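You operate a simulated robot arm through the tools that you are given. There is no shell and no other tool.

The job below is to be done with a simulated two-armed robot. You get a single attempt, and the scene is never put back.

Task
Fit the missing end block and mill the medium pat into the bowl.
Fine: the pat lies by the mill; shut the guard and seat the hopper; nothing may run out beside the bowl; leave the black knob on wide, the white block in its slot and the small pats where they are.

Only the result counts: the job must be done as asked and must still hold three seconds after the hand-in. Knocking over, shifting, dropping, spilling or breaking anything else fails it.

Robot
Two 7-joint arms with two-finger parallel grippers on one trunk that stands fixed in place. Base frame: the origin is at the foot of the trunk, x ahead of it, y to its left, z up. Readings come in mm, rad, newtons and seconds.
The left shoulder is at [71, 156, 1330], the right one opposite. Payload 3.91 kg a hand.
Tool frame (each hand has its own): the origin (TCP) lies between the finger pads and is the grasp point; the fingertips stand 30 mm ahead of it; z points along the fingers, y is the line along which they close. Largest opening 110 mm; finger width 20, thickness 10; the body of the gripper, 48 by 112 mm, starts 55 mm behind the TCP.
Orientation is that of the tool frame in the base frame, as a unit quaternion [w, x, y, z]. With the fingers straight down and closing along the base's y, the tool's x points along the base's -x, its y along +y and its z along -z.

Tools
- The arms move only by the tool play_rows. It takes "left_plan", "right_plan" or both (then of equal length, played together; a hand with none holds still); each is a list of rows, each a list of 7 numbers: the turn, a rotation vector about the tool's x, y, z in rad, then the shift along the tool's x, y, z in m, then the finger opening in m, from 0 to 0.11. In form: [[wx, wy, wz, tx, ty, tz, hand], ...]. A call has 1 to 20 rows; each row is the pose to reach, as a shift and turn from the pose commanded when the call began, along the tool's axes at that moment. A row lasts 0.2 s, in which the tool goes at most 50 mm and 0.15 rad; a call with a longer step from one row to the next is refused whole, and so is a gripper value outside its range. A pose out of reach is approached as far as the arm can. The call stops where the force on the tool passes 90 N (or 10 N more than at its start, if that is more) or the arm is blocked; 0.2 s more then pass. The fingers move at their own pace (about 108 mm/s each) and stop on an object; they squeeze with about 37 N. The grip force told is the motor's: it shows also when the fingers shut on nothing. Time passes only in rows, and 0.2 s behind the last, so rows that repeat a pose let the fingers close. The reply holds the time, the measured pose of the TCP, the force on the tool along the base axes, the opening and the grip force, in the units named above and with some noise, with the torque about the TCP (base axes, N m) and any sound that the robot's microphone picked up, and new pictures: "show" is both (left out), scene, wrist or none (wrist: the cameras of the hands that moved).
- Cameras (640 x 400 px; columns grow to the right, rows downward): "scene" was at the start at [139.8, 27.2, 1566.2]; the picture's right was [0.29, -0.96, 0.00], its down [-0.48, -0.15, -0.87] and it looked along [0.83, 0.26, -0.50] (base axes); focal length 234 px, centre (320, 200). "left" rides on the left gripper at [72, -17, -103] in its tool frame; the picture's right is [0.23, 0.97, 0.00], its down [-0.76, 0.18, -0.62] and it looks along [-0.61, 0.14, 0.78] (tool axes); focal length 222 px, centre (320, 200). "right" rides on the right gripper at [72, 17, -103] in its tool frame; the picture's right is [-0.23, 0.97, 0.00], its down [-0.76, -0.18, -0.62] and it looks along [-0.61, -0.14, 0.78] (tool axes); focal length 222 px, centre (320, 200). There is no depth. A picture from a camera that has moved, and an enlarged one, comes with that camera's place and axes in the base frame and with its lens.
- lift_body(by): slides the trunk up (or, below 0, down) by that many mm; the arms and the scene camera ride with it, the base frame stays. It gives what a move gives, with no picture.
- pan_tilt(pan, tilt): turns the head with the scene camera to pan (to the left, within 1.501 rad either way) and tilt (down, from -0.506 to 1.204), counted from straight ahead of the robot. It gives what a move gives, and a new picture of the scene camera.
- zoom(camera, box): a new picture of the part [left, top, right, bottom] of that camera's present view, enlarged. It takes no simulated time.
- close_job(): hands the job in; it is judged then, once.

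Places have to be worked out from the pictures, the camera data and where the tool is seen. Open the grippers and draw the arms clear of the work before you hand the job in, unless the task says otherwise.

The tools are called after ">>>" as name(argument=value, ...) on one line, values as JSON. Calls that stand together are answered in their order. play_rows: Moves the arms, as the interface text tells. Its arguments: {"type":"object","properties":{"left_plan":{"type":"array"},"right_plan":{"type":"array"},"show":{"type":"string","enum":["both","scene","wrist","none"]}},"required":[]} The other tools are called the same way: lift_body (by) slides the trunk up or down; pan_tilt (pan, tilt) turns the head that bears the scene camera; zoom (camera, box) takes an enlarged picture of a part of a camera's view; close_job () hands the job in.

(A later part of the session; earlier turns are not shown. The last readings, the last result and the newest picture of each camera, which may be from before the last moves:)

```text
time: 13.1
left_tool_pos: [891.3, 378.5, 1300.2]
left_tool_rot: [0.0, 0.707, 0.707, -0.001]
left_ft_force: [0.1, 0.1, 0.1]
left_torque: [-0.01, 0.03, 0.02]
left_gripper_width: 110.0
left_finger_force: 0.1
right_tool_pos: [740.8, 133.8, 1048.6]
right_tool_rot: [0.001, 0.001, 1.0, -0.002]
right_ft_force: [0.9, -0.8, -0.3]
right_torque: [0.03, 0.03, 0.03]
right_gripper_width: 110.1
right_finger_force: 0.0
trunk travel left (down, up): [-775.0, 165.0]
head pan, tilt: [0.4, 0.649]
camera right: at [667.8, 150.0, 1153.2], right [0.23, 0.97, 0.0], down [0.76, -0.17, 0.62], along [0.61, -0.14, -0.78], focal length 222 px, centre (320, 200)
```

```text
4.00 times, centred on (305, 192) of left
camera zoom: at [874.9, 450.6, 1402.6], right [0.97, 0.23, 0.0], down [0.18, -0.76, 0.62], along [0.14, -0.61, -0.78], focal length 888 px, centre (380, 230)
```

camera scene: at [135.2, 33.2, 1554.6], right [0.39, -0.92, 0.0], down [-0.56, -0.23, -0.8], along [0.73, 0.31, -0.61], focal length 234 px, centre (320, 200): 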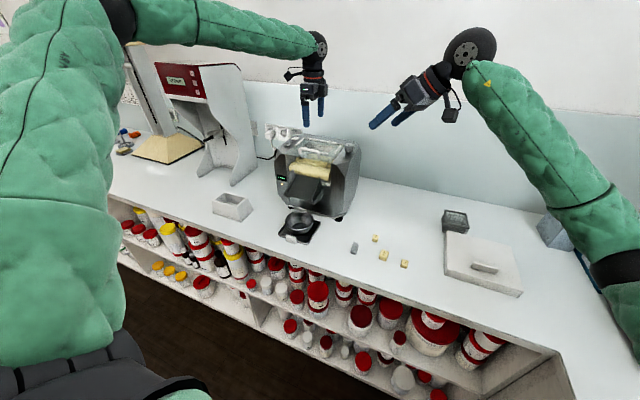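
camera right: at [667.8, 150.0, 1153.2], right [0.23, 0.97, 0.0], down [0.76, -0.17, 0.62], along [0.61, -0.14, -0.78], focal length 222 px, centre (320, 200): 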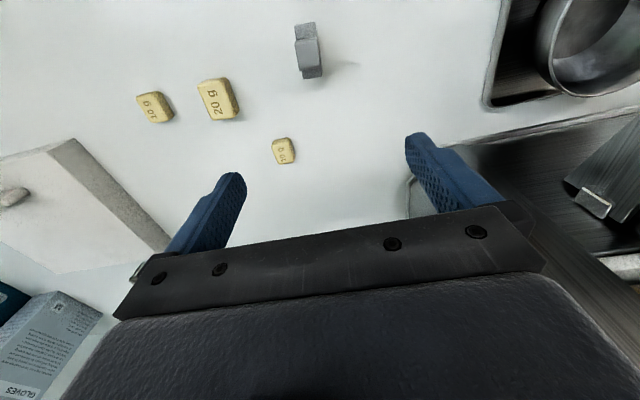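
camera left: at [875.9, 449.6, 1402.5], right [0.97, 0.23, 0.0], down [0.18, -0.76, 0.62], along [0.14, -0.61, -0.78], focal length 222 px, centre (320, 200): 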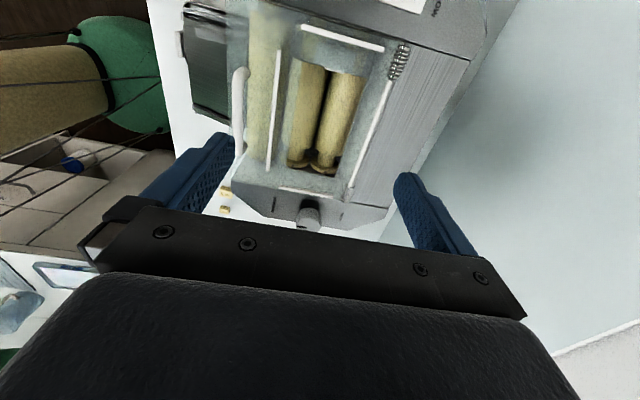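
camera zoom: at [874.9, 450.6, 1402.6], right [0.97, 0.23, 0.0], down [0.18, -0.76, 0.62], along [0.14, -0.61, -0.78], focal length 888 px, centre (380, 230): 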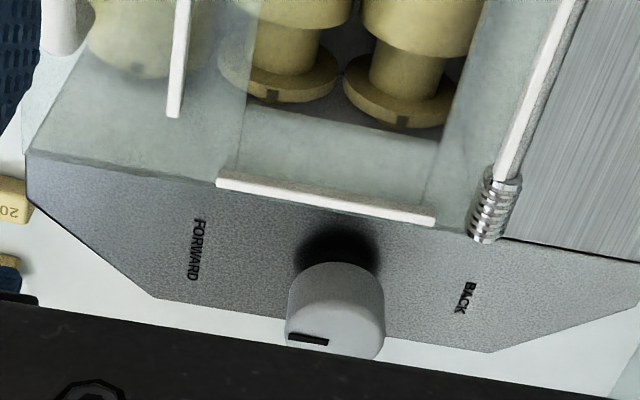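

The guard lies flat (front edge ≈(810,364,1168), hinge ≈(948,362,1180)), so it looks shut now, the knob points to FORWARD, and the block slot at about (897,303) lies under the guard, so the guard must be swung open first. I take the left hand, pitched forward, to a pose just before the handle bar at about (819,364,1199).

>>> play_rows(left_plan=[[-0.12, 0, 0, -0.003, -0.023, 0.007, 0.05], [-0.24, 0, 0, -0.006, -0.047, 0.014, 0.05], [-0.36, 0, 0, -0.009, -0.07, 0.021, 0.05], [-0.48, 0, 0, -0.012, -0.094, 0.028, 0.05], [-0.6, 0, 0, -0.014, -0.117, 0.035, 0.05], [-0.6, 0, 0, -0.014, -0.117, 0.035, 0.05]])

>>> zoom(camera="scene", box=[270, 90, 370, 170])

>>> zoom(camera="left", box=[200, 0, 440, 210])

```text
time: 14.5
left_tool_pos: [774.5, 362.5, 1264.8]
left_tool_rot: [0.209, 0.677, 0.675, 0.208]
left_ft_force: [-0.3, 0.4, 0.7]
left_torque: [0.0, 0.01, 0.04]
left_gripper_width: 49.8
left_finger_force: 0.1
right_tool_pos: [741.0, 132.1, 1047.6]
right_tool_rot: [0.0, -0.001, 1.0, -0.001]
right_ft_force: [0.5, -0.1, 0.0]
right_torque: [-0.01, -0.01, 0.01]
right_gripper_width: 110.2
right_finger_force: 0.1
trunk travel left (down, up): [-775.0, 165.0]
head pan, tilt: [0.4, 0.649]
camera scene: at [134.5, 33.8, 1554.7], right [0.39, -0.92, 0.0], down [-0.56, -0.23, -0.8], along [0.73, 0.31, -0.61], focal length 234 px, centre (320, 200)
camera left: at [702.1, 436.1, 1339.7], right [0.8, 0.23, 0.55], down [-0.21, -0.76, 0.62], along [0.56, -0.61, -0.57], focal length 222 px, centre (320, 200)
```

scene: 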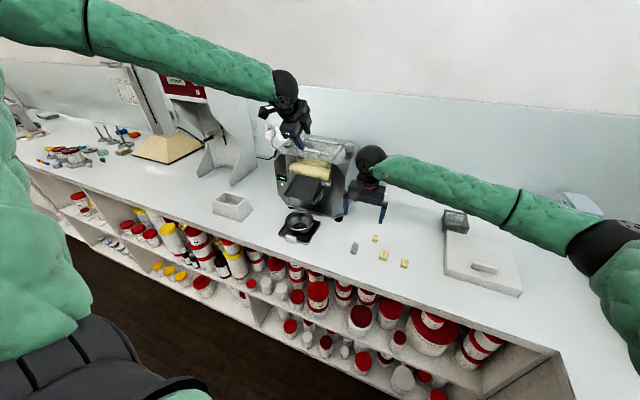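
left: 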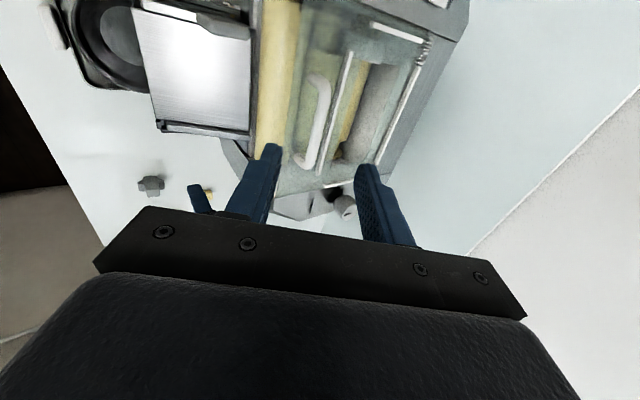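

```text
5.00 times, centred on (320, 130) of scene
camera zoom: at [134.5, 33.8, 1554.7], right [0.39, -0.92, 0.0], down [-0.56, -0.23, -0.8], along [0.73, 0.31, -0.61], focal length 1168 px, centre (320, 550)
```

zoom: 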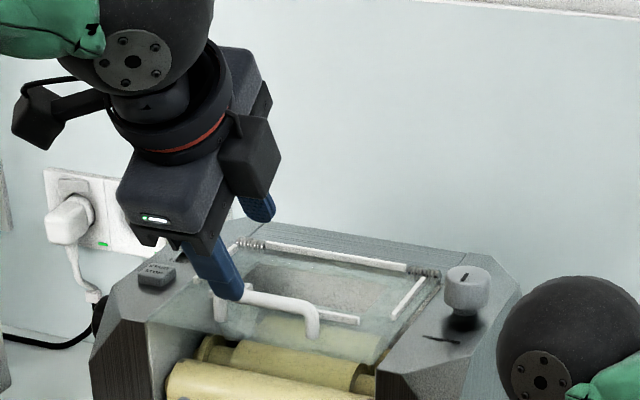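

```text
1.90 times, centred on (320, 105) of left
camera zoom: at [702.1, 436.1, 1339.7], right [0.8, 0.23, 0.55], down [-0.21, -0.76, 0.62], along [0.56, -0.61, -0.57], focal length 423 px, centre (320, 381)
```

zoom: 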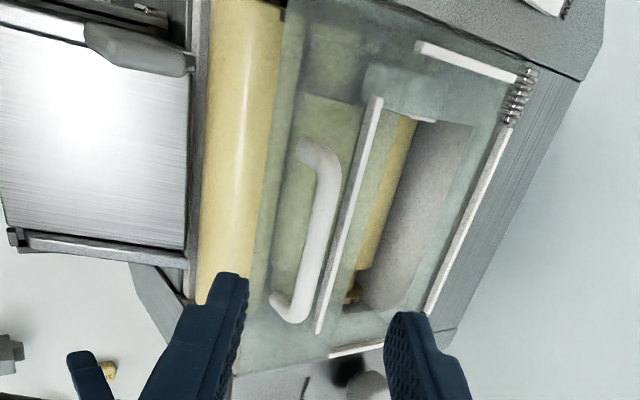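

The handle bar sits about 5 mm toward the tool's −y from the finger centre line. I advance along the fingers to 20 mm behind the bar with that correction and check before closing.

>>> play_rows(left_plan=[[0, 0, 0, 0.002, -0.003, 0.02, 0.04], [0, 0, 0, 0.004, -0.005, 0.04, 0.04], [0, 0, 0, 0.004, -0.005, 0.06, 0.04], [0, 0, 0, 0.004, -0.005, 0.06, 0.04]], show="wrist")

>>> zoom(camera="left", box=[220, 50, 420, 210])

>>> zoom(camera="scene", box=[280, 110, 360, 170])

```text
time: 15.5
left_tool_pos: [803.4, 368.2, 1213.5]
left_tool_rot: [0.209, 0.675, 0.676, 0.209]
left_ft_force: [0.3, -0.5, -0.2]
left_torque: [0.01, -0.01, 0.0]
left_gripper_width: 40.2
left_finger_force: 0.0
right_tool_pos: [739.8, 133.2, 1047.5]
right_tool_rot: [0.0, -0.001, 1.0, -0.001]
right_ft_force: [0.3, 0.4, -0.3]
right_torque: [0.03, -0.01, -0.02]
right_gripper_width: 109.9
right_finger_force: 0.1
trunk travel left (down, up): [-775.0, 165.0]
head pan, tilt: [0.4, 0.649]
camera left: at [730.6, 440.6, 1288.0], right [0.8, 0.23, 0.55], down [-0.21, -0.76, 0.62], along [0.56, -0.61, -0.57], focal length 222 px, centre (320, 200)
```

left: 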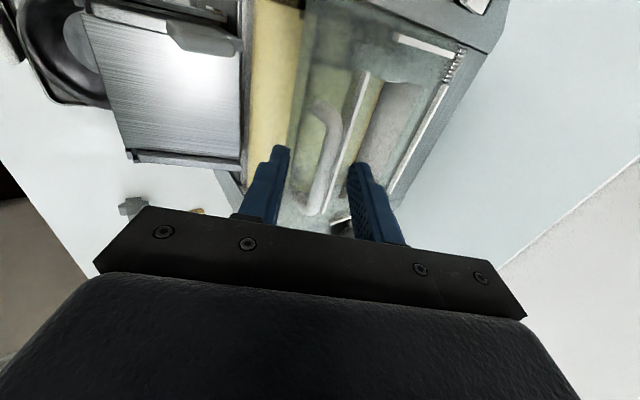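

```text
2.50 times, centred on (320, 130) of left
camera zoom: at [730.6, 440.6, 1288.0], right [0.8, 0.23, 0.55], down [-0.21, -0.76, 0.62], along [0.56, -0.61, -0.57], focal length 555 px, centre (320, 375)
```

zoom: 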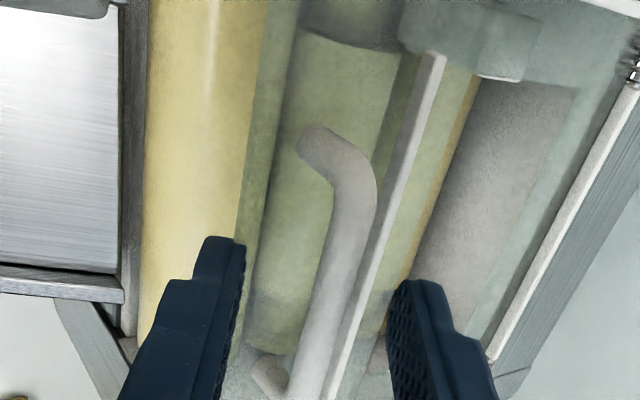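

```text
6.67 times, centred on (320, 140) of scene
camera zoom: at [133.0, 34.4, 1554.9], right [0.39, -0.92, 0.0], down [-0.56, -0.24, -0.8], along [0.73, 0.31, -0.6], focal length 1558 px, centre (320, 600)
```

zoom: 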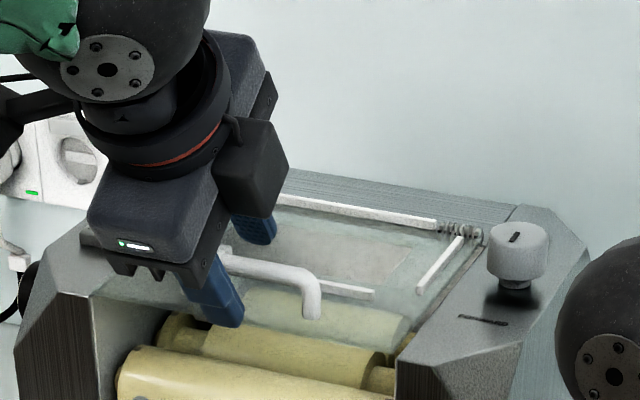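

The bar lies between the two fingers. I close on it.

>>> play_rows(left_plan=[[0, 0, 0, 0, 0, 0, 0.02], [0, 0, 0, 0, 0, 0, 0.0], [0, 0, 0, 0, 0, 0, 0.0]], show="wrist")

>>> zoom(camera="left", box=[220, 50, 420, 210])

```text
time: 16.3
left_tool_pos: [803.7, 367.7, 1214.3]
left_tool_rot: [0.209, 0.676, 0.675, 0.208]
left_ft_force: [14.4, 3.1, 10.8]
left_torque: [0.26, -0.41, -0.31]
left_gripper_width: 9.4
left_finger_force: 44.8
right_tool_pos: [741.5, 132.2, 1049.2]
right_tool_rot: [0.0, -0.001, 1.0, -0.001]
right_ft_force: [0.1, 0.0, 0.1]
right_torque: [-0.01, -0.01, 0.02]
right_gripper_width: 109.9
right_finger_force: 0.0
trunk travel left (down, up): [-775.0, 165.0]
head pan, tilt: [0.4, 0.649]
camera left: at [732.3, 440.2, 1288.8], right [0.8, 0.23, 0.55], down [-0.21, -0.76, 0.61], along [0.56, -0.61, -0.56], focal length 222 px, centre (320, 200)
```

left: 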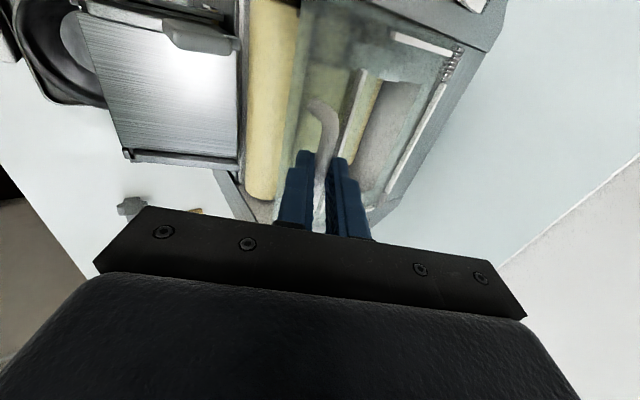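

```text
2.50 times, centred on (320, 130) of left
camera zoom: at [732.3, 440.2, 1288.8], right [0.8, 0.23, 0.55], down [-0.21, -0.76, 0.61], along [0.56, -0.61, -0.56], focal length 555 px, centre (320, 375)
```

zoom: 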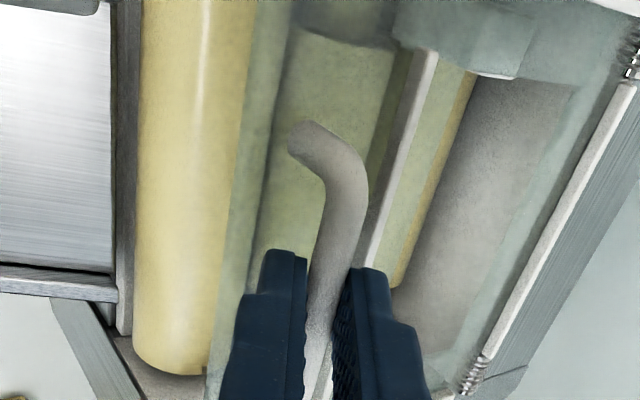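

The left gripper holds the 9.4 mm bar. I raise the guard along its arc about the hinge by roughly 20 degrees and read the forces.

>>> play_rows(left_plan=[[0, 0, 0, 0, 0.0082, -0.0083, 0.0], [0, 0, 0, 0, 0.0172, -0.0159, 0.0], [0, 0, 0, 0, 0.0268, -0.0226, 0.0], [0, 0, 0, 0, 0.0369, -0.0285, 0.0]], show="scene")

>>> zoom(camera="scene", box=[270, 90, 370, 180])

```text
time: 17.3
left_tool_pos: [818.6, 367.6, 1257.7]
left_tool_rot: [0.208, 0.676, 0.675, 0.209]
left_ft_force: [3.9, -4.1, -3.6]
left_torque: [0.29, 0.05, -0.39]
left_gripper_width: 9.5
left_finger_force: 45.2
right_tool_pos: [739.8, 132.6, 1048.4]
right_tool_rot: [0.0, -0.001, 1.0, -0.001]
right_ft_force: [0.6, 0.7, -0.2]
right_torque: [0.01, -0.01, 0.01]
right_gripper_width: 110.1
right_finger_force: 0.0
trunk travel left (down, up): [-775.0, 165.0]
head pan, tilt: [0.4, 0.649]
camera scene: at [134.3, 33.8, 1554.7], right [0.39, -0.92, 0.0], down [-0.56, -0.23, -0.8], along [0.73, 0.31, -0.61], focal length 234 px, centre (320, 200)
```

scene: 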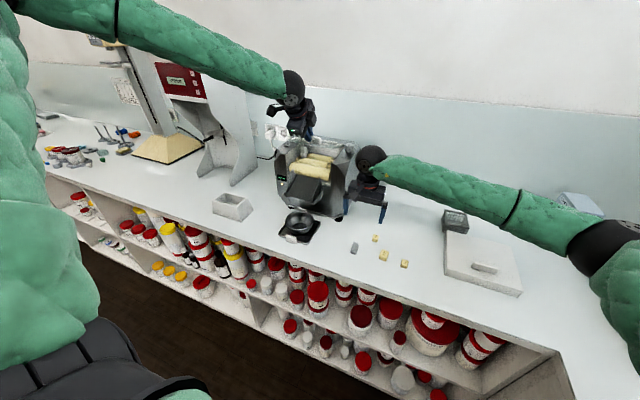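

```text
4.44 times, centred on (320, 135) of scene
camera zoom: at [134.3, 33.8, 1554.7], right [0.39, -0.92, 0.0], down [-0.56, -0.23, -0.8], along [0.73, 0.31, -0.61], focal length 1038 px, centre (320, 489)
```

zoom: 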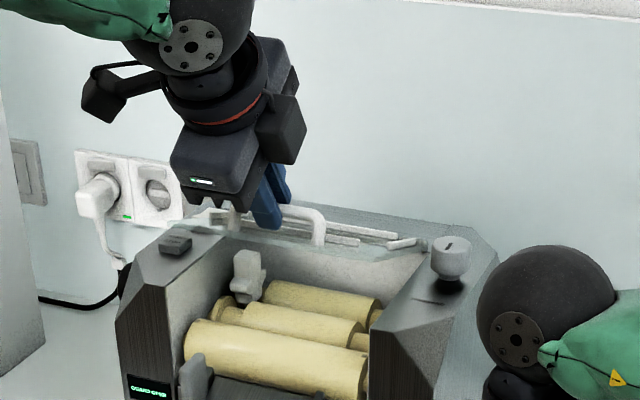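

The guard swings freely and the display says GUARD OPEN. I continue the arc to about 70 degrees.

>>> play_rows(left_plan=[[0, 0, 0, 0, 0.0216, -0.0089, 0.0], [0, 0, 0, 0, 0.0445, -0.0141, 0.0], [0, 0, 0, 0, 0.0679, -0.0152, 0.0], [0, 0, 0, 0, 0.091, -0.0122, 0.0], [0, 0, 0, 0, 0.1134, -0.0052, 0.0]], show="none")

>>> zoom(camera="scene", box=[270, 70, 370, 190])

```text
time: 18.5
left_tool_pos: [909.0, 367.3, 1325.7]
left_tool_rot: [0.208, 0.676, 0.675, 0.21]
left_ft_force: [1.2, -1.7, -0.1]
left_torque: [0.89, -0.18, -0.15]
left_gripper_width: 9.6
left_finger_force: 44.9
right_tool_pos: [741.5, 132.0, 1047.4]
right_tool_rot: [0.0, -0.002, 1.0, 0.0]
right_ft_force: [-0.7, 0.1, 0.1]
right_torque: [0.03, 0.02, 0.01]
right_gripper_width: 109.8
right_finger_force: 0.0
trunk travel left (down, up): [-775.0, 165.0]
head pan, tilt: [0.4, 0.649]
```

```text
3.33 times, centred on (320, 130) of scene
camera zoom: at [134.4, 33.9, 1554.8], right [0.39, -0.92, 0.0], down [-0.56, -0.24, -0.8], along [0.73, 0.31, -0.61], focal length 779 px, centre (320, 433)
```

zoom: 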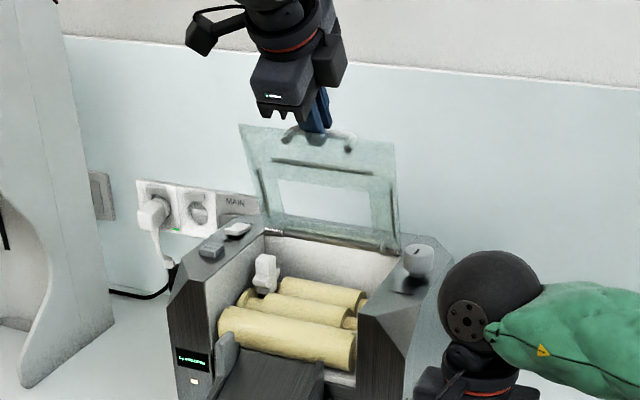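

The guard follows well to about 70 degrees. I push on to about 100 degrees to see whether it passes its balance point.

>>> play_rows(left_plan=[[0, 0, 0, 0, 0.0208, 0.0107, 0.0], [0, 0, 0, 0, 0.0394, 0.0249, 0.0], [0, 0, 0, 0, 0.0553, 0.0421, 0.0]], show="none")

>>> zoom(camera="scene", box=[270, 70, 370, 190])

```text
time: 19.1
left_tool_pos: [938.1, 368.6, 1330.6]
left_tool_rot: [0.203, 0.677, 0.677, 0.204]
left_ft_force: [-82.1, 16.2, 34.8]
left_torque: [1.55, 12.67, -1.64]
left_gripper_width: 9.1
left_finger_force: 45.2
right_tool_pos: [732.1, 134.5, 1055.6]
right_tool_rot: [0.005, -0.002, 1.0, -0.002]
right_ft_force: [0.6, 0.2, -0.6]
right_torque: [0.01, 0.03, -0.05]
right_gripper_width: 109.8
right_finger_force: 0.1
trunk travel left (down, up): [-775.0, 165.0]
head pan, tilt: [0.4, 0.649]
stopped in row 3 (left hand): the force on the tool passed its limit at 105 N (the readings are from after the stop); the commanded pose is now the measured one
```

```text
3.33 times, centred on (320, 130) of scene
camera zoom: at [119.8, 35.4, 1556.8], right [0.39, -0.92, 0.0], down [-0.55, -0.24, -0.8], along [0.74, 0.31, -0.6], focal length 779 px, centre (320, 433)
```

zoom: 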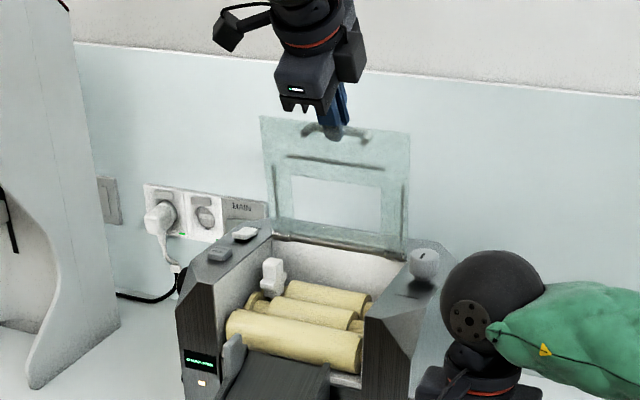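

The guard met its stop near 85–90 degrees. I ease back about 10 mm to relieve the push.

>>> play_rows(left_plan=[[0, 0, 0, 0, -0.0042, -0.0028, 0.0], [0, 0, 0, 0, -0.0083, -0.0057, 0.0], [0, 0, 0, 0, -0.0083, -0.0057, 0.0]], show="none")

>>> zoom(camera="scene", box=[270, 70, 370, 190])

```text
time: 19.9
left_tool_pos: [930.2, 368.2, 1329.6]
left_tool_rot: [0.204, 0.677, 0.677, 0.205]
left_ft_force: [-54.7, 21.8, 37.6]
left_torque: [4.28, 8.05, 0.08]
left_gripper_width: 8.7
left_finger_force: 45.4
right_tool_pos: [734.9, 134.6, 1054.5]
right_tool_rot: [0.004, -0.002, 1.0, -0.002]
right_ft_force: [0.3, -0.1, -0.2]
right_torque: [-0.03, 0.01, 0.0]
right_gripper_width: 109.7
right_finger_force: 0.0
trunk travel left (down, up): [-775.0, 165.0]
head pan, tilt: [0.4, 0.649]
```

```text
3.33 times, centred on (320, 130) of scene
camera zoom: at [122.6, 35.3, 1555.9], right [0.39, -0.92, 0.0], down [-0.55, -0.24, -0.8], along [0.74, 0.31, -0.6], focal length 779 px, centre (320, 433)
```

zoom: 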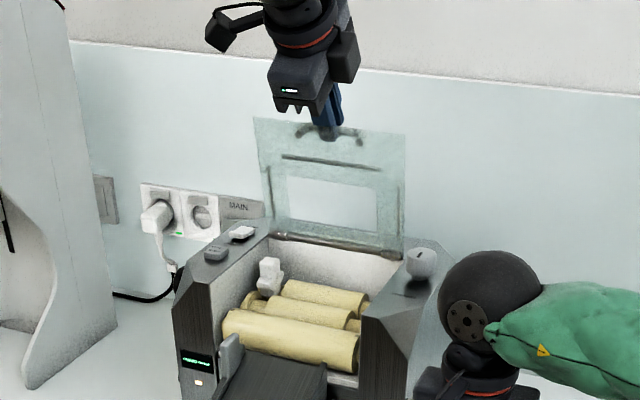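

Some load remains, so I ease back further.

>>> play_rows(left_plan=[[0, 0, 0, 0, -0.0066, -0.0045, 0.0], [0, 0, 0, 0, -0.0132, -0.009, 0.0], [0, 0, 0, 0, -0.0132, -0.009, 0.0]], show="scene")

>>> zoom(camera="scene", box=[270, 70, 370, 190])

```text
time: 20.7
left_tool_pos: [922.7, 368.2, 1327.8]
left_tool_rot: [0.207, 0.677, 0.676, 0.205]
left_ft_force: [-9.6, 27.8, 44.1]
left_torque: [1.11, 0.25, -0.67]
left_gripper_width: 9.5
left_finger_force: 44.7
right_tool_pos: [736.8, 133.5, 1052.2]
right_tool_rot: [0.002, -0.002, 1.0, -0.001]
right_ft_force: [0.7, -0.2, -0.3]
right_torque: [0.0, -0.02, 0.01]
right_gripper_width: 110.3
right_finger_force: 0.0
trunk travel left (down, up): [-775.0, 165.0]
head pan, tilt: [0.4, 0.649]
camera scene: at [127.4, 36.3, 1555.6], right [0.39, -0.92, 0.0], down [-0.55, -0.24, -0.8], along [0.74, 0.31, -0.6], focal length 234 px, centre (320, 200)
```

scene: 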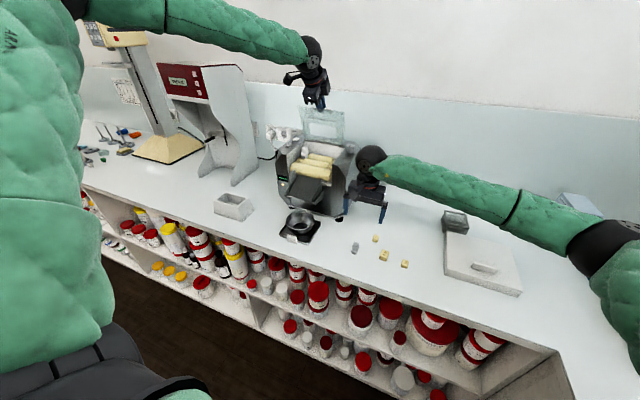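

```text
3.33 times, centred on (320, 130) of scene
camera zoom: at [127.4, 36.3, 1555.6], right [0.39, -0.92, 0.0], down [-0.55, -0.24, -0.8], along [0.74, 0.31, -0.6], focal length 779 px, centre (320, 433)
```

zoom: 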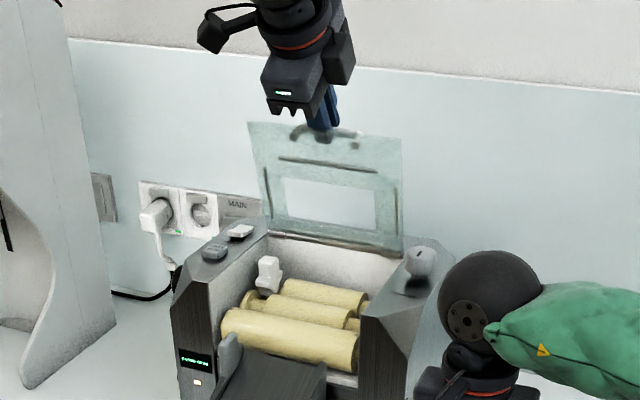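

The guard rests at about 77 degrees with little spring force. I open the fingers slightly, leaving them as a cage, to see whether it stays up by itself.

>>> play_rows(left_plan=[[0, 0, 0, 0, 0, 0, 0.025], [0, 0, 0, 0, 0, 0, 0.025], [0, 0, 0, 0, 0, 0, 0.025], [0, 0, 0, 0, 0, 0, 0.025]], show="wrist")

>>> zoom(camera="scene", box=[290, 80, 350, 140])

```text
time: 21.7
left_tool_pos: [920.4, 365.6, 1326.3]
left_tool_rot: [0.204, 0.678, 0.676, 0.203]
left_ft_force: [-15.0, 15.1, 41.1]
left_torque: [0.55, 1.04, 0.03]
left_gripper_width: 19.2
left_finger_force: 0.1
right_tool_pos: [736.6, 133.0, 1051.9]
right_tool_rot: [0.002, -0.001, 1.0, -0.001]
right_ft_force: [-0.5, -0.1, 0.1]
right_torque: [-0.01, 0.0, -0.01]
right_gripper_width: 110.1
right_finger_force: 0.1
trunk travel left (down, up): [-775.0, 165.0]
head pan, tilt: [0.4, 0.649]
camera left: at [849.0, 438.0, 1402.2], right [0.81, 0.23, 0.54], down [-0.2, -0.76, 0.62], along [0.55, -0.61, -0.57], focal length 222 px, centre (320, 200)
```

left: 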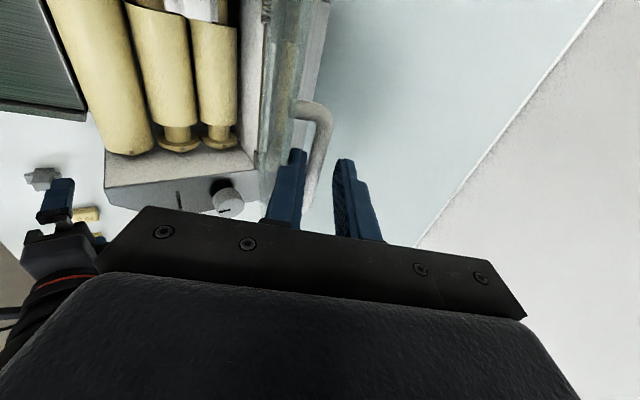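

```text
6.67 times, centred on (320, 110) of scene
camera zoom: at [127.0, 34.4, 1555.5], right [0.39, -0.92, 0.0], down [-0.55, -0.24, -0.8], along [0.74, 0.31, -0.6], focal length 1558 px, centre (320, 800)
```

zoom: 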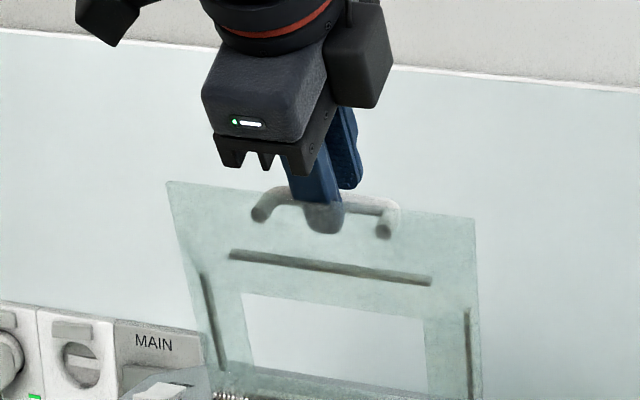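

The front finger sits between the plate and the bar. I rotate the hand so the fingers lie parallel to the raised plate and can be withdrawn cleanly.

>>> play_rows(left_plan=[[0.12, 0, 0, 0, 0.0025, 0.0005, 0.022], [0.24, 0, 0, 0, 0.005, 0.001, 0.022], [0.36, 0, 0, 0, 0.0074, 0.0014, 0.022], [0.36, 0, 0, 0, 0.0074, 0.0014, 0.022]], show="wrist")

>>> zoom(camera="scene", box=[270, 70, 370, 190])

```text
time: 22.7
left_tool_pos: [931.5, 366.2, 1322.5]
left_tool_rot: [0.078, 0.704, 0.702, 0.077]
left_ft_force: [0.1, -0.2, 0.2]
left_torque: [0.02, 0.0, 0.01]
left_gripper_width: 21.4
left_finger_force: 0.0
right_tool_pos: [740.3, 132.9, 1048.8]
right_tool_rot: [0.001, -0.002, 1.0, -0.002]
right_ft_force: [0.3, -0.5, 0.3]
right_torque: [0.0, -0.06, 0.02]
right_gripper_width: 110.2
right_finger_force: 0.0
trunk travel left (down, up): [-775.0, 165.0]
head pan, tilt: [0.4, 0.649]
camera left: at [892.2, 439.1, 1418.9], right [0.95, 0.23, 0.21], down [0.04, -0.76, 0.65], along [0.31, -0.61, -0.73], focal length 222 px, centre (320, 200)
```

left: 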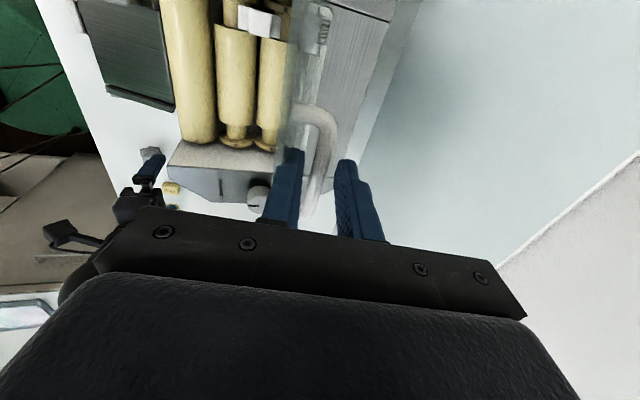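

```text
3.33 times, centred on (320, 130) of scene
camera zoom: at [132.9, 34.6, 1554.5], right [0.39, -0.92, 0.0], down [-0.56, -0.24, -0.8], along [0.73, 0.31, -0.6], focal length 779 px, centre (320, 433)
```

zoom: 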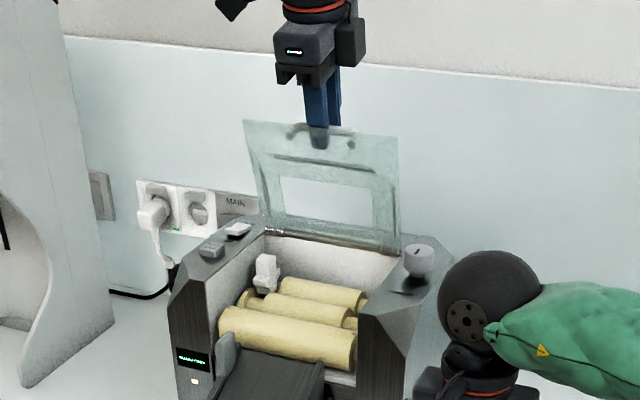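

The hand now carries no load while the guard stands at roughly 75 degrees. I withdraw the fingers upward along the plate and watch whether the guard stays.

>>> play_rows(left_plan=[[0, 0, 0, 0, 0, -0.012, 0.024], [0, 0, 0, 0, 0, -0.024, 0.024], [0, 0, 0, 0, 0, -0.036, 0.024], [0, 0, 0, 0, 0, -0.05, 0.024]], show="wrist")

>>> zoom(camera="scene", box=[270, 70, 370, 190])

```text
time: 23.7
left_tool_pos: [920.4, 365.6, 1373.9]
left_tool_rot: [0.078, 0.704, 0.702, 0.077]
left_ft_force: [-0.9, 0.1, 0.6]
left_torque: [0.01, -0.02, 0.03]
left_gripper_width: 24.1
left_finger_force: 0.1
right_tool_pos: [740.5, 133.8, 1049.0]
right_tool_rot: [0.001, 0.0, 1.0, -0.001]
right_ft_force: [-0.3, -0.1, -0.1]
right_torque: [0.03, 0.02, -0.01]
right_gripper_width: 110.2
right_finger_force: 0.0
trunk travel left (down, up): [-775.0, 165.0]
head pan, tilt: [0.4, 0.649]
camera left: at [881.1, 438.2, 1470.1], right [0.95, 0.23, 0.21], down [0.04, -0.76, 0.65], along [0.31, -0.61, -0.73], focal length 222 px, centre (320, 200)
```

left: 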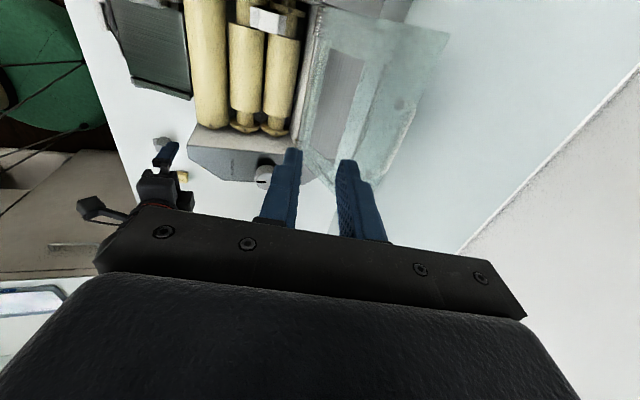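

```text
3.33 times, centred on (320, 130) of scene
camera zoom: at [132.7, 34.0, 1554.9], right [0.39, -0.92, 0.0], down [-0.56, -0.23, -0.8], along [0.73, 0.31, -0.6], focal length 779 px, centre (320, 433)
```

zoom: 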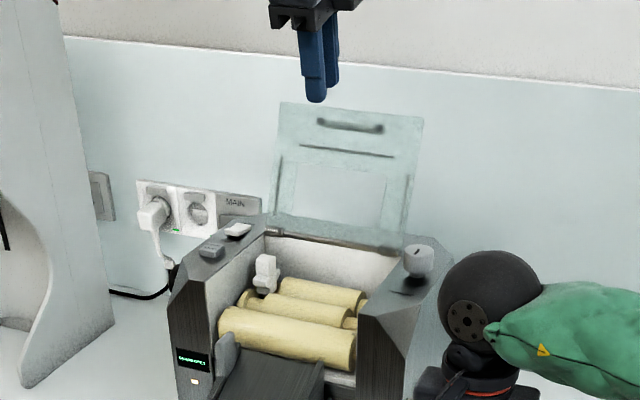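

The guard has sprung on to about 100 degrees and stays open by itself. Before fetching the block I study the slot and the white block from the present left view.

>>> zoom(camera="left", box=[200, 90, 330, 190])

>>> zoom(camera="left", box=[210, 0, 330, 80])

>>> zoom(camera="scene", box=[290, 135, 350, 180])

>>> zoom(camera="scene", box=[300, 140, 330, 165])

```text
4.00 times, centred on (265, 140) of left
camera zoom: at [881.1, 438.2, 1470.1], right [0.95, 0.23, 0.21], down [0.04, -0.76, 0.65], along [0.31, -0.61, -0.73], focal length 888 px, centre (540, 440)
```

zoom: 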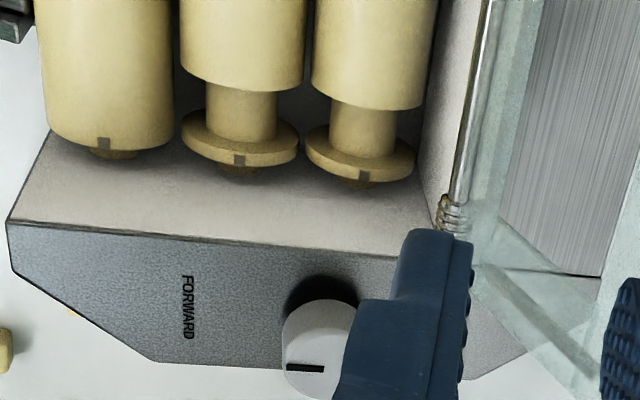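

```text
5.00 times, centred on (270, 40) of left
camera zoom: at [881.1, 438.2, 1470.1], right [0.95, 0.23, 0.21], down [0.04, -0.76, 0.65], along [0.31, -0.61, -0.73], focal length 1111 px, centre (570, 1000)
```

zoom: 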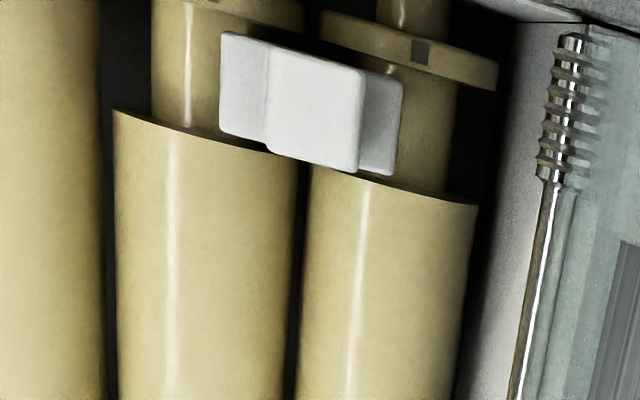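

```text
8.89 times, centred on (320, 158) of scene
camera zoom: at [132.7, 34.0, 1554.9], right [0.39, -0.92, 0.0], down [-0.56, -0.23, -0.8], along [0.73, 0.31, -0.6], focal length 2077 px, centre (320, 578)
```

zoom: 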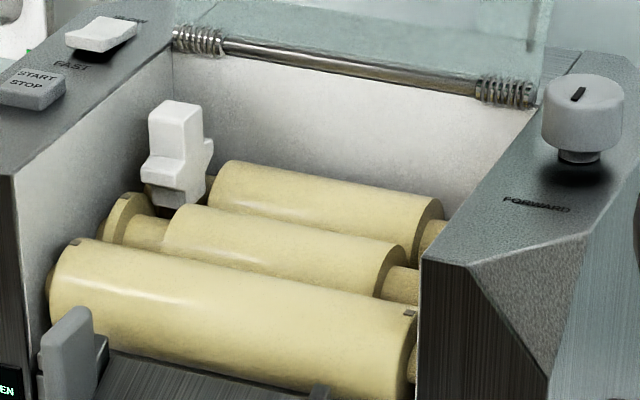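

```text
16.00 times, centred on (315, 152) of scene
camera zoom: at [132.7, 34.0, 1554.9], right [0.39, -0.92, 0.0], down [-0.56, -0.23, -0.8], along [0.73, 0.31, -0.6], focal length 3738 px, centre (400, 960)
```

zoom: 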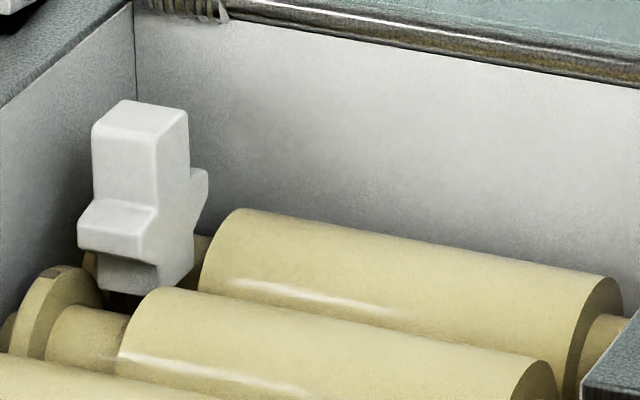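

The white block straddles the two necks with its column up (top ≈(896,426,1163)); the mirrored slot is at about (896,303) with a 25 mm long neck gap. I first move the right hand well clear.

>>> play_rows(right_plan=[[0, 0, 0, 0.01, -0.03, -0.03, 0.11], [0, 0, 0, 0.025, -0.065, -0.055, 0.11], [0, 0, 0, 0.04, -0.1, -0.08, 0.11], [0, 0, 0, 0.06, -0.14, -0.1, 0.11], [0, 0, 0, 0.08, -0.18, -0.115, 0.11], [0, 0, 0, 0.1, -0.22, -0.13, 0.11], [0, 0, 0, 0.12, -0.26, -0.14, 0.11], [0, 0, 0, 0.13, -0.3, -0.15, 0.11], [0, 0, 0, 0.14, -0.34, -0.15, 0.11]], show="none")

>>> play_rows(left_plan=[[0.08, 0, 0, -0.033, -0.0315, 0.0, 0.08], [0.16, 0, 0, -0.066, -0.063, 0.0, 0.08], [0.22, 0, 0, -0.099, -0.0945, 0.0, 0.08], [0.22, 0, 0, -0.132, -0.126, -0.01, 0.08], [0.22, 0, 0, -0.165, -0.157, -0.02, 0.08], [0.22, 0, 0, -0.198, -0.189, -0.03, 0.08], [0.22, 0, 0, -0.231, -0.215, -0.045, 0.08], [0.22, 0, 0, -0.231, -0.224, 0.0, 0.08], [0.22, 0, 0, -0.231, -0.234, 0.045, 0.08], [0.22, 0, 0, -0.231, -0.244, 0.09, 0.08], [0.22, 0, 0, -0.231, -0.253, 0.13, 0.08], [0.22, 0, 0, -0.231, -0.253, 0.13, 0.08]])

```text
time: 25.7
left_tool_pos: [918.4, 364.5, 1375.1]
left_tool_rot: [0.078, 0.703, 0.702, 0.079]
left_ft_force: [0.2, -0.5, 0.6]
left_torque: [0.01, 0.0, 0.0]
left_gripper_width: 24.1
left_finger_force: 0.1
right_tool_pos: [601.0, -207.5, 1199.5]
right_tool_rot: [0.001, -0.002, 1.0, 0.0]
right_ft_force: [-1.0, -1.2, -0.1]
right_torque: [0.04, 0.01, -0.01]
right_gripper_width: 109.8
right_finger_force: 0.0
trunk travel left (down, up): [-775.0, 165.0]
head pan, tilt: [0.4, 0.649]
```

```text
time: 28.3
left_tool_pos: [701.5, 136.0, 1190.9]
left_tool_rot: [0.0, 0.708, 0.707, 0.001]
left_ft_force: [-0.6, -0.5, -1.1]
left_torque: [0.01, 0.0, -0.02]
left_gripper_width: 80.1
left_finger_force: 0.0
right_tool_pos: [600.2, -208.0, 1200.3]
right_tool_rot: [0.001, -0.002, 1.0, -0.001]
right_ft_force: [-0.4, -0.1, 0.6]
right_torque: [0.0, -0.03, -0.01]
right_gripper_width: 110.0
right_finger_force: 0.1
trunk travel left (down, up): [-775.0, 165.0]
head pan, tilt: [0.4, 0.649]
camera scene: at [132.0, 33.3, 1555.0], right [0.39, -0.92, 0.0], down [-0.56, -0.23, -0.8], along [0.73, 0.31, -0.6], focal length 234 px, centre (320, 200)
camera left: at [684.2, 207.5, 1293.6], right [0.97, 0.23, 0.0], down [0.18, -0.76, 0.62], along [0.14, -0.61, -0.78], focal length 222 px, centre (320, 200)
```

scene: 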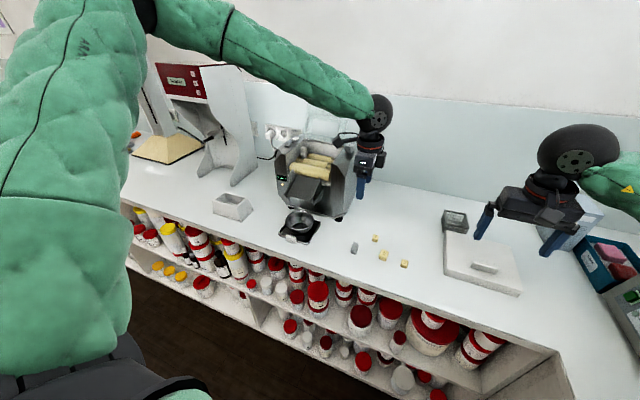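
left: 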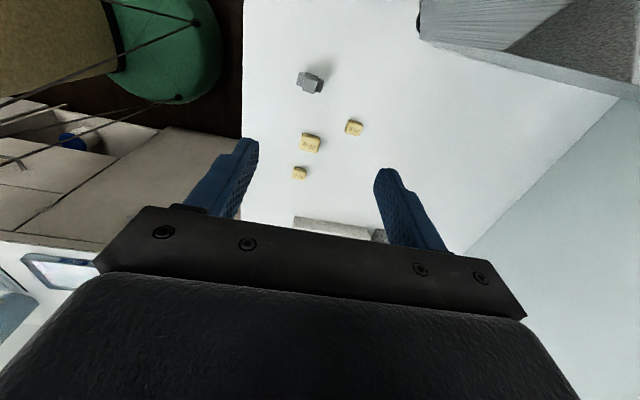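

I zoom on the loose block in the left view to fix its centre and yaw.

>>> zoom(camera="left", box=[280, 50, 340, 110])

>>> zoom(camera="scene", box=[345, 235, 365, 258])

```text
6.67 times, centred on (310, 80) of left
camera zoom: at [684.2, 207.5, 1293.6], right [0.97, 0.23, 0.0], down [0.18, -0.76, 0.62], along [0.14, -0.61, -0.78], focal length 1481 px, centre (387, 1000)
```

zoom: 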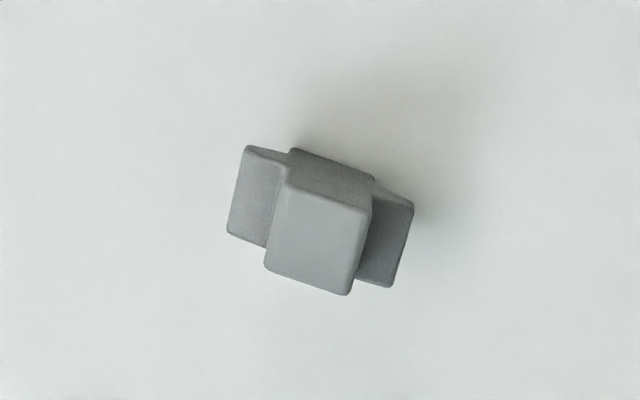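

```text
16.00 times, centred on (355, 246) of scene
camera zoom: at [132.0, 33.3, 1555.0], right [0.39, -0.92, 0.0], down [-0.56, -0.23, -0.8], along [0.73, 0.31, -0.6], focal length 3738 px, centre (-240, -544)
```

zoom: 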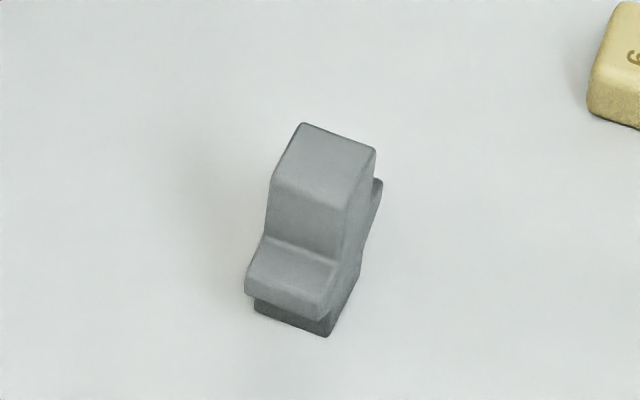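

The block's top face is centred near (685,135,949) with a yaw of about −3°, column about 18 mm wide in x and wing tops near z 930. I descend to just above it and check alignment.

>>> play_rows(left_plan=[[0, 0, 0.05, 0, -0.006, 0.045, 0.05], [0, 0, 0.05, 0, -0.012, 0.09, 0.05], [0, 0, 0.05, -0.001, -0.0165, 0.135, 0.05], [0, 0, 0.05, -0.001, -0.0165, 0.176, 0.05], [0, 0, 0.05, -0.001, -0.0165, 0.176, 0.05]], show="wrist")

>>> zoom(camera="left", box=[250, 60, 400, 210])

>>> zoom(camera="scene", box=[330, 215, 380, 265])

```text
time: 29.5
left_tool_pos: [681.9, 140.8, 1022.0]
left_tool_rot: [0.001, 0.725, 0.688, 0.001]
left_ft_force: [-0.1, -0.7, 0.0]
left_torque: [0.03, 0.01, -0.01]
left_gripper_width: 50.3
left_finger_force: 0.1
left hand out of reach, approached as far as the arm can: row 4, 5
right_tool_pos: [600.4, -206.7, 1199.6]
right_tool_rot: [0.001, -0.001, 1.0, -0.001]
right_ft_force: [0.4, -0.3, 0.8]
right_torque: [0.01, -0.01, -0.02]
right_gripper_width: 109.9
right_finger_force: 0.1
trunk travel left (down, up): [-775.0, 165.0]
head pan, tilt: [0.4, 0.649]
camera left: at [668.8, 214.1, 1123.3], right [0.98, 0.18, 0.0], down [0.14, -0.77, 0.62], along [0.11, -0.61, -0.78], focal length 222 px, centre (320, 200)
```

left: 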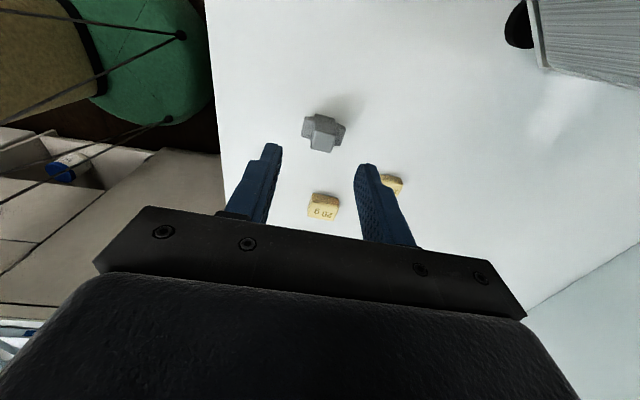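

```text
2.67 times, centred on (325, 135) of left
camera zoom: at [668.8, 214.1, 1123.3], right [0.98, 0.18, 0.0], down [0.14, -0.77, 0.62], along [0.11, -0.61, -0.78], focal length 592 px, centre (307, 373)
```

zoom: 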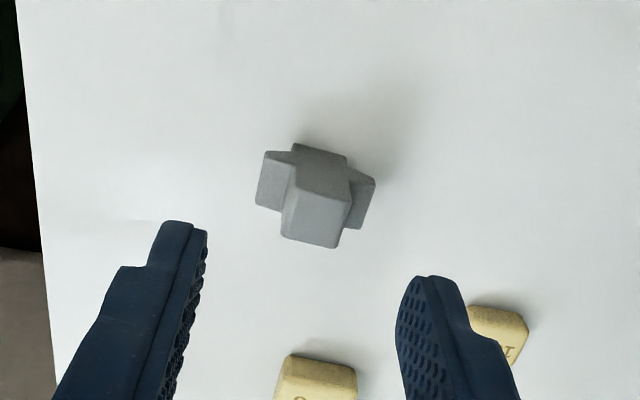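

```text
8.00 times, centred on (355, 240) of scene
camera zoom: at [132.1, 33.3, 1555.0], right [0.39, -0.92, 0.0], down [-0.56, -0.23, -0.8], along [0.73, 0.31, -0.6], focal length 1869 px, centre (40, -120)
```

zoom: 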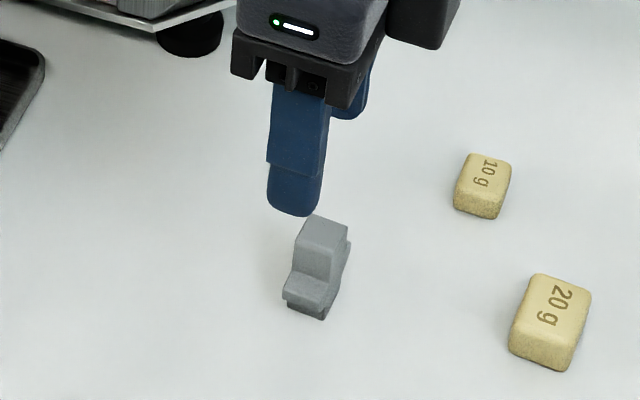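

The left arm runs out of reach low down in this posture. I raise the hand by 130 mm and then lower the trunk by 130 mm so the shoulder comes down.

>>> play_rows(left_plan=[[0, 0, 0, 0, 0, -0.045, 0.05], [0, 0, 0, 0, 0, -0.09, 0.05], [0, 0, 0, 0, 0, -0.13, 0.05]], show="none")

>>> lift_body(by=-130)

```text
time: 30.3
left_tool_pos: [681.9, 141.9, 1151.2]
left_tool_rot: [0.0, 0.725, 0.689, 0.0]
left_ft_force: [0.0, 0.1, -0.4]
left_torque: [0.01, -0.02, -0.03]
left_gripper_width: 50.0
left_finger_force: 0.0
right_tool_pos: [601.4, -206.3, 1198.5]
right_tool_rot: [0.001, 0.0, 1.0, -0.001]
right_ft_force: [0.5, 0.9, 0.4]
right_torque: [0.01, 0.02, 0.0]
right_gripper_width: 110.1
right_finger_force: 0.1
trunk travel left (down, up): [-775.0, 165.0]
head pan, tilt: [0.4, 0.649]
```

```text
time: 31.9
left_tool_pos: [682.5, 141.5, 1021.9]
left_tool_rot: [0.0, 0.726, 0.688, -0.001]
left_ft_force: [-1.5, 0.0, 0.7]
left_torque: [-0.02, -0.01, -0.02]
left_gripper_width: 50.5
left_finger_force: 0.1
right_tool_pos: [602.0, -206.1, 1069.7]
right_tool_rot: [0.0, -0.001, 1.0, -0.001]
right_ft_force: [0.0, -0.4, -0.1]
right_torque: [0.01, 0.0, -0.01]
right_gripper_width: 110.2
right_finger_force: 0.1
trunk travel left (down, up): [-645.0, 295.0]
head pan, tilt: [0.4, 0.649]
```

The trunk is down and the left hand hovers at (682,141,1022). I descend over the block's column with a small correction toward (685,138) and stop with the tips just above the wings.

>>> play_rows(left_plan=[[0, 0, 0, -0.0033, 0.0032, 0.02, 0.05], [0, 0, 0, -0.0033, 0.0032, 0.04, 0.05], [0, 0, 0, -0.0033, 0.0032, 0.055, 0.05], [0, 0, 0, -0.0033, 0.0032, 0.055, 0.05]])

>>> zoom(camera="left", box=[250, 80, 400, 230])

>>> zoom(camera="scene", box=[330, 180, 400, 240])

```text
time: 32.9
left_tool_pos: [685.2, 139.4, 965.5]
left_tool_rot: [0.0, 0.725, 0.688, 0.0]
left_ft_force: [0.1, -0.3, 0.6]
left_torque: [0.01, 0.01, -0.03]
left_gripper_width: 50.0
left_finger_force: 0.1
right_tool_pos: [601.4, -207.5, 1068.4]
right_tool_rot: [0.0, -0.001, 1.0, -0.001]
right_ft_force: [0.2, -1.0, 0.2]
right_torque: [0.01, -0.05, -0.03]
right_gripper_width: 110.2
right_finger_force: 0.0
trunk travel left (down, up): [-645.0, 295.0]
head pan, tilt: [0.4, 0.649]
camera scene: at [133.0, 33.8, 1424.9], right [0.39, -0.92, 0.0], down [-0.56, -0.23, -0.8], along [0.73, 0.31, -0.6], focal length 234 px, centre (320, 200)
camera left: at [672.7, 212.0, 1068.5], right [0.98, 0.18, 0.0], down [0.14, -0.77, 0.62], along [0.11, -0.61, -0.78], focal length 222 px, centre (320, 200)
```

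scene: 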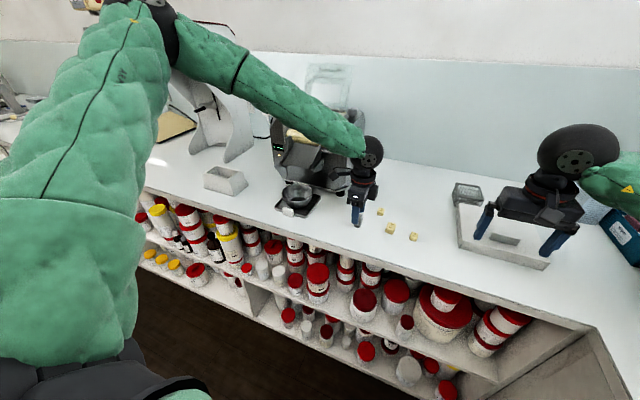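
left: 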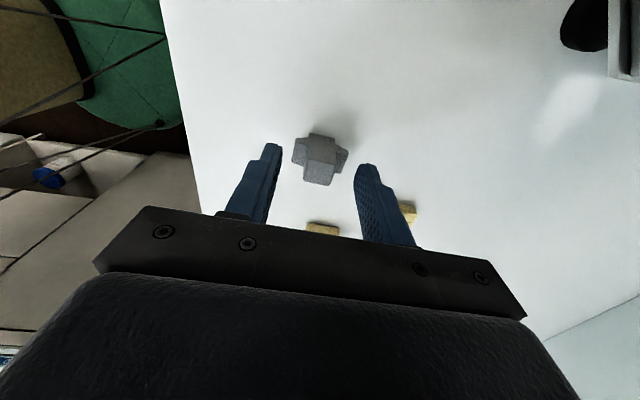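

```text
2.67 times, centred on (325, 155) of left
camera zoom: at [672.7, 212.0, 1068.5], right [0.98, 0.18, 0.0], down [0.14, -0.77, 0.62], along [0.11, -0.61, -0.78], focal length 592 px, centre (307, 320)
```

zoom: 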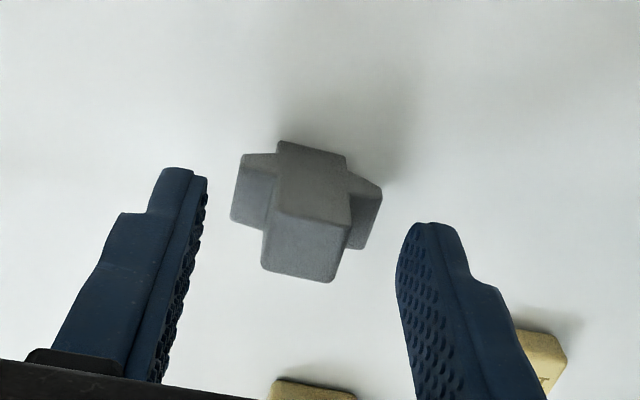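

```text
6.67 times, centred on (365, 210) of scene
camera zoom: at [133.0, 33.8, 1424.9], right [0.39, -0.92, 0.0], down [-0.56, -0.23, -0.8], along [0.73, 0.31, -0.6], focal length 1558 px, centre (20, 133)
```

zoom: 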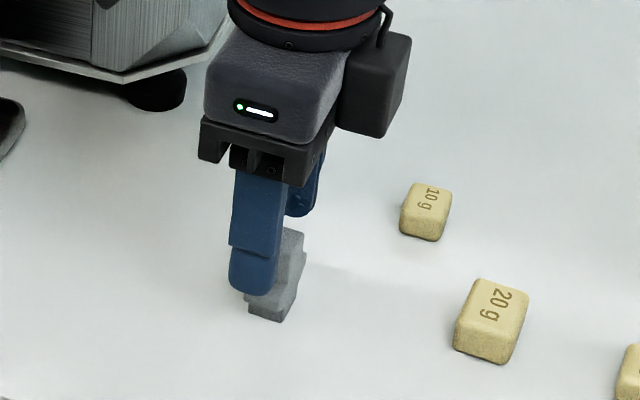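

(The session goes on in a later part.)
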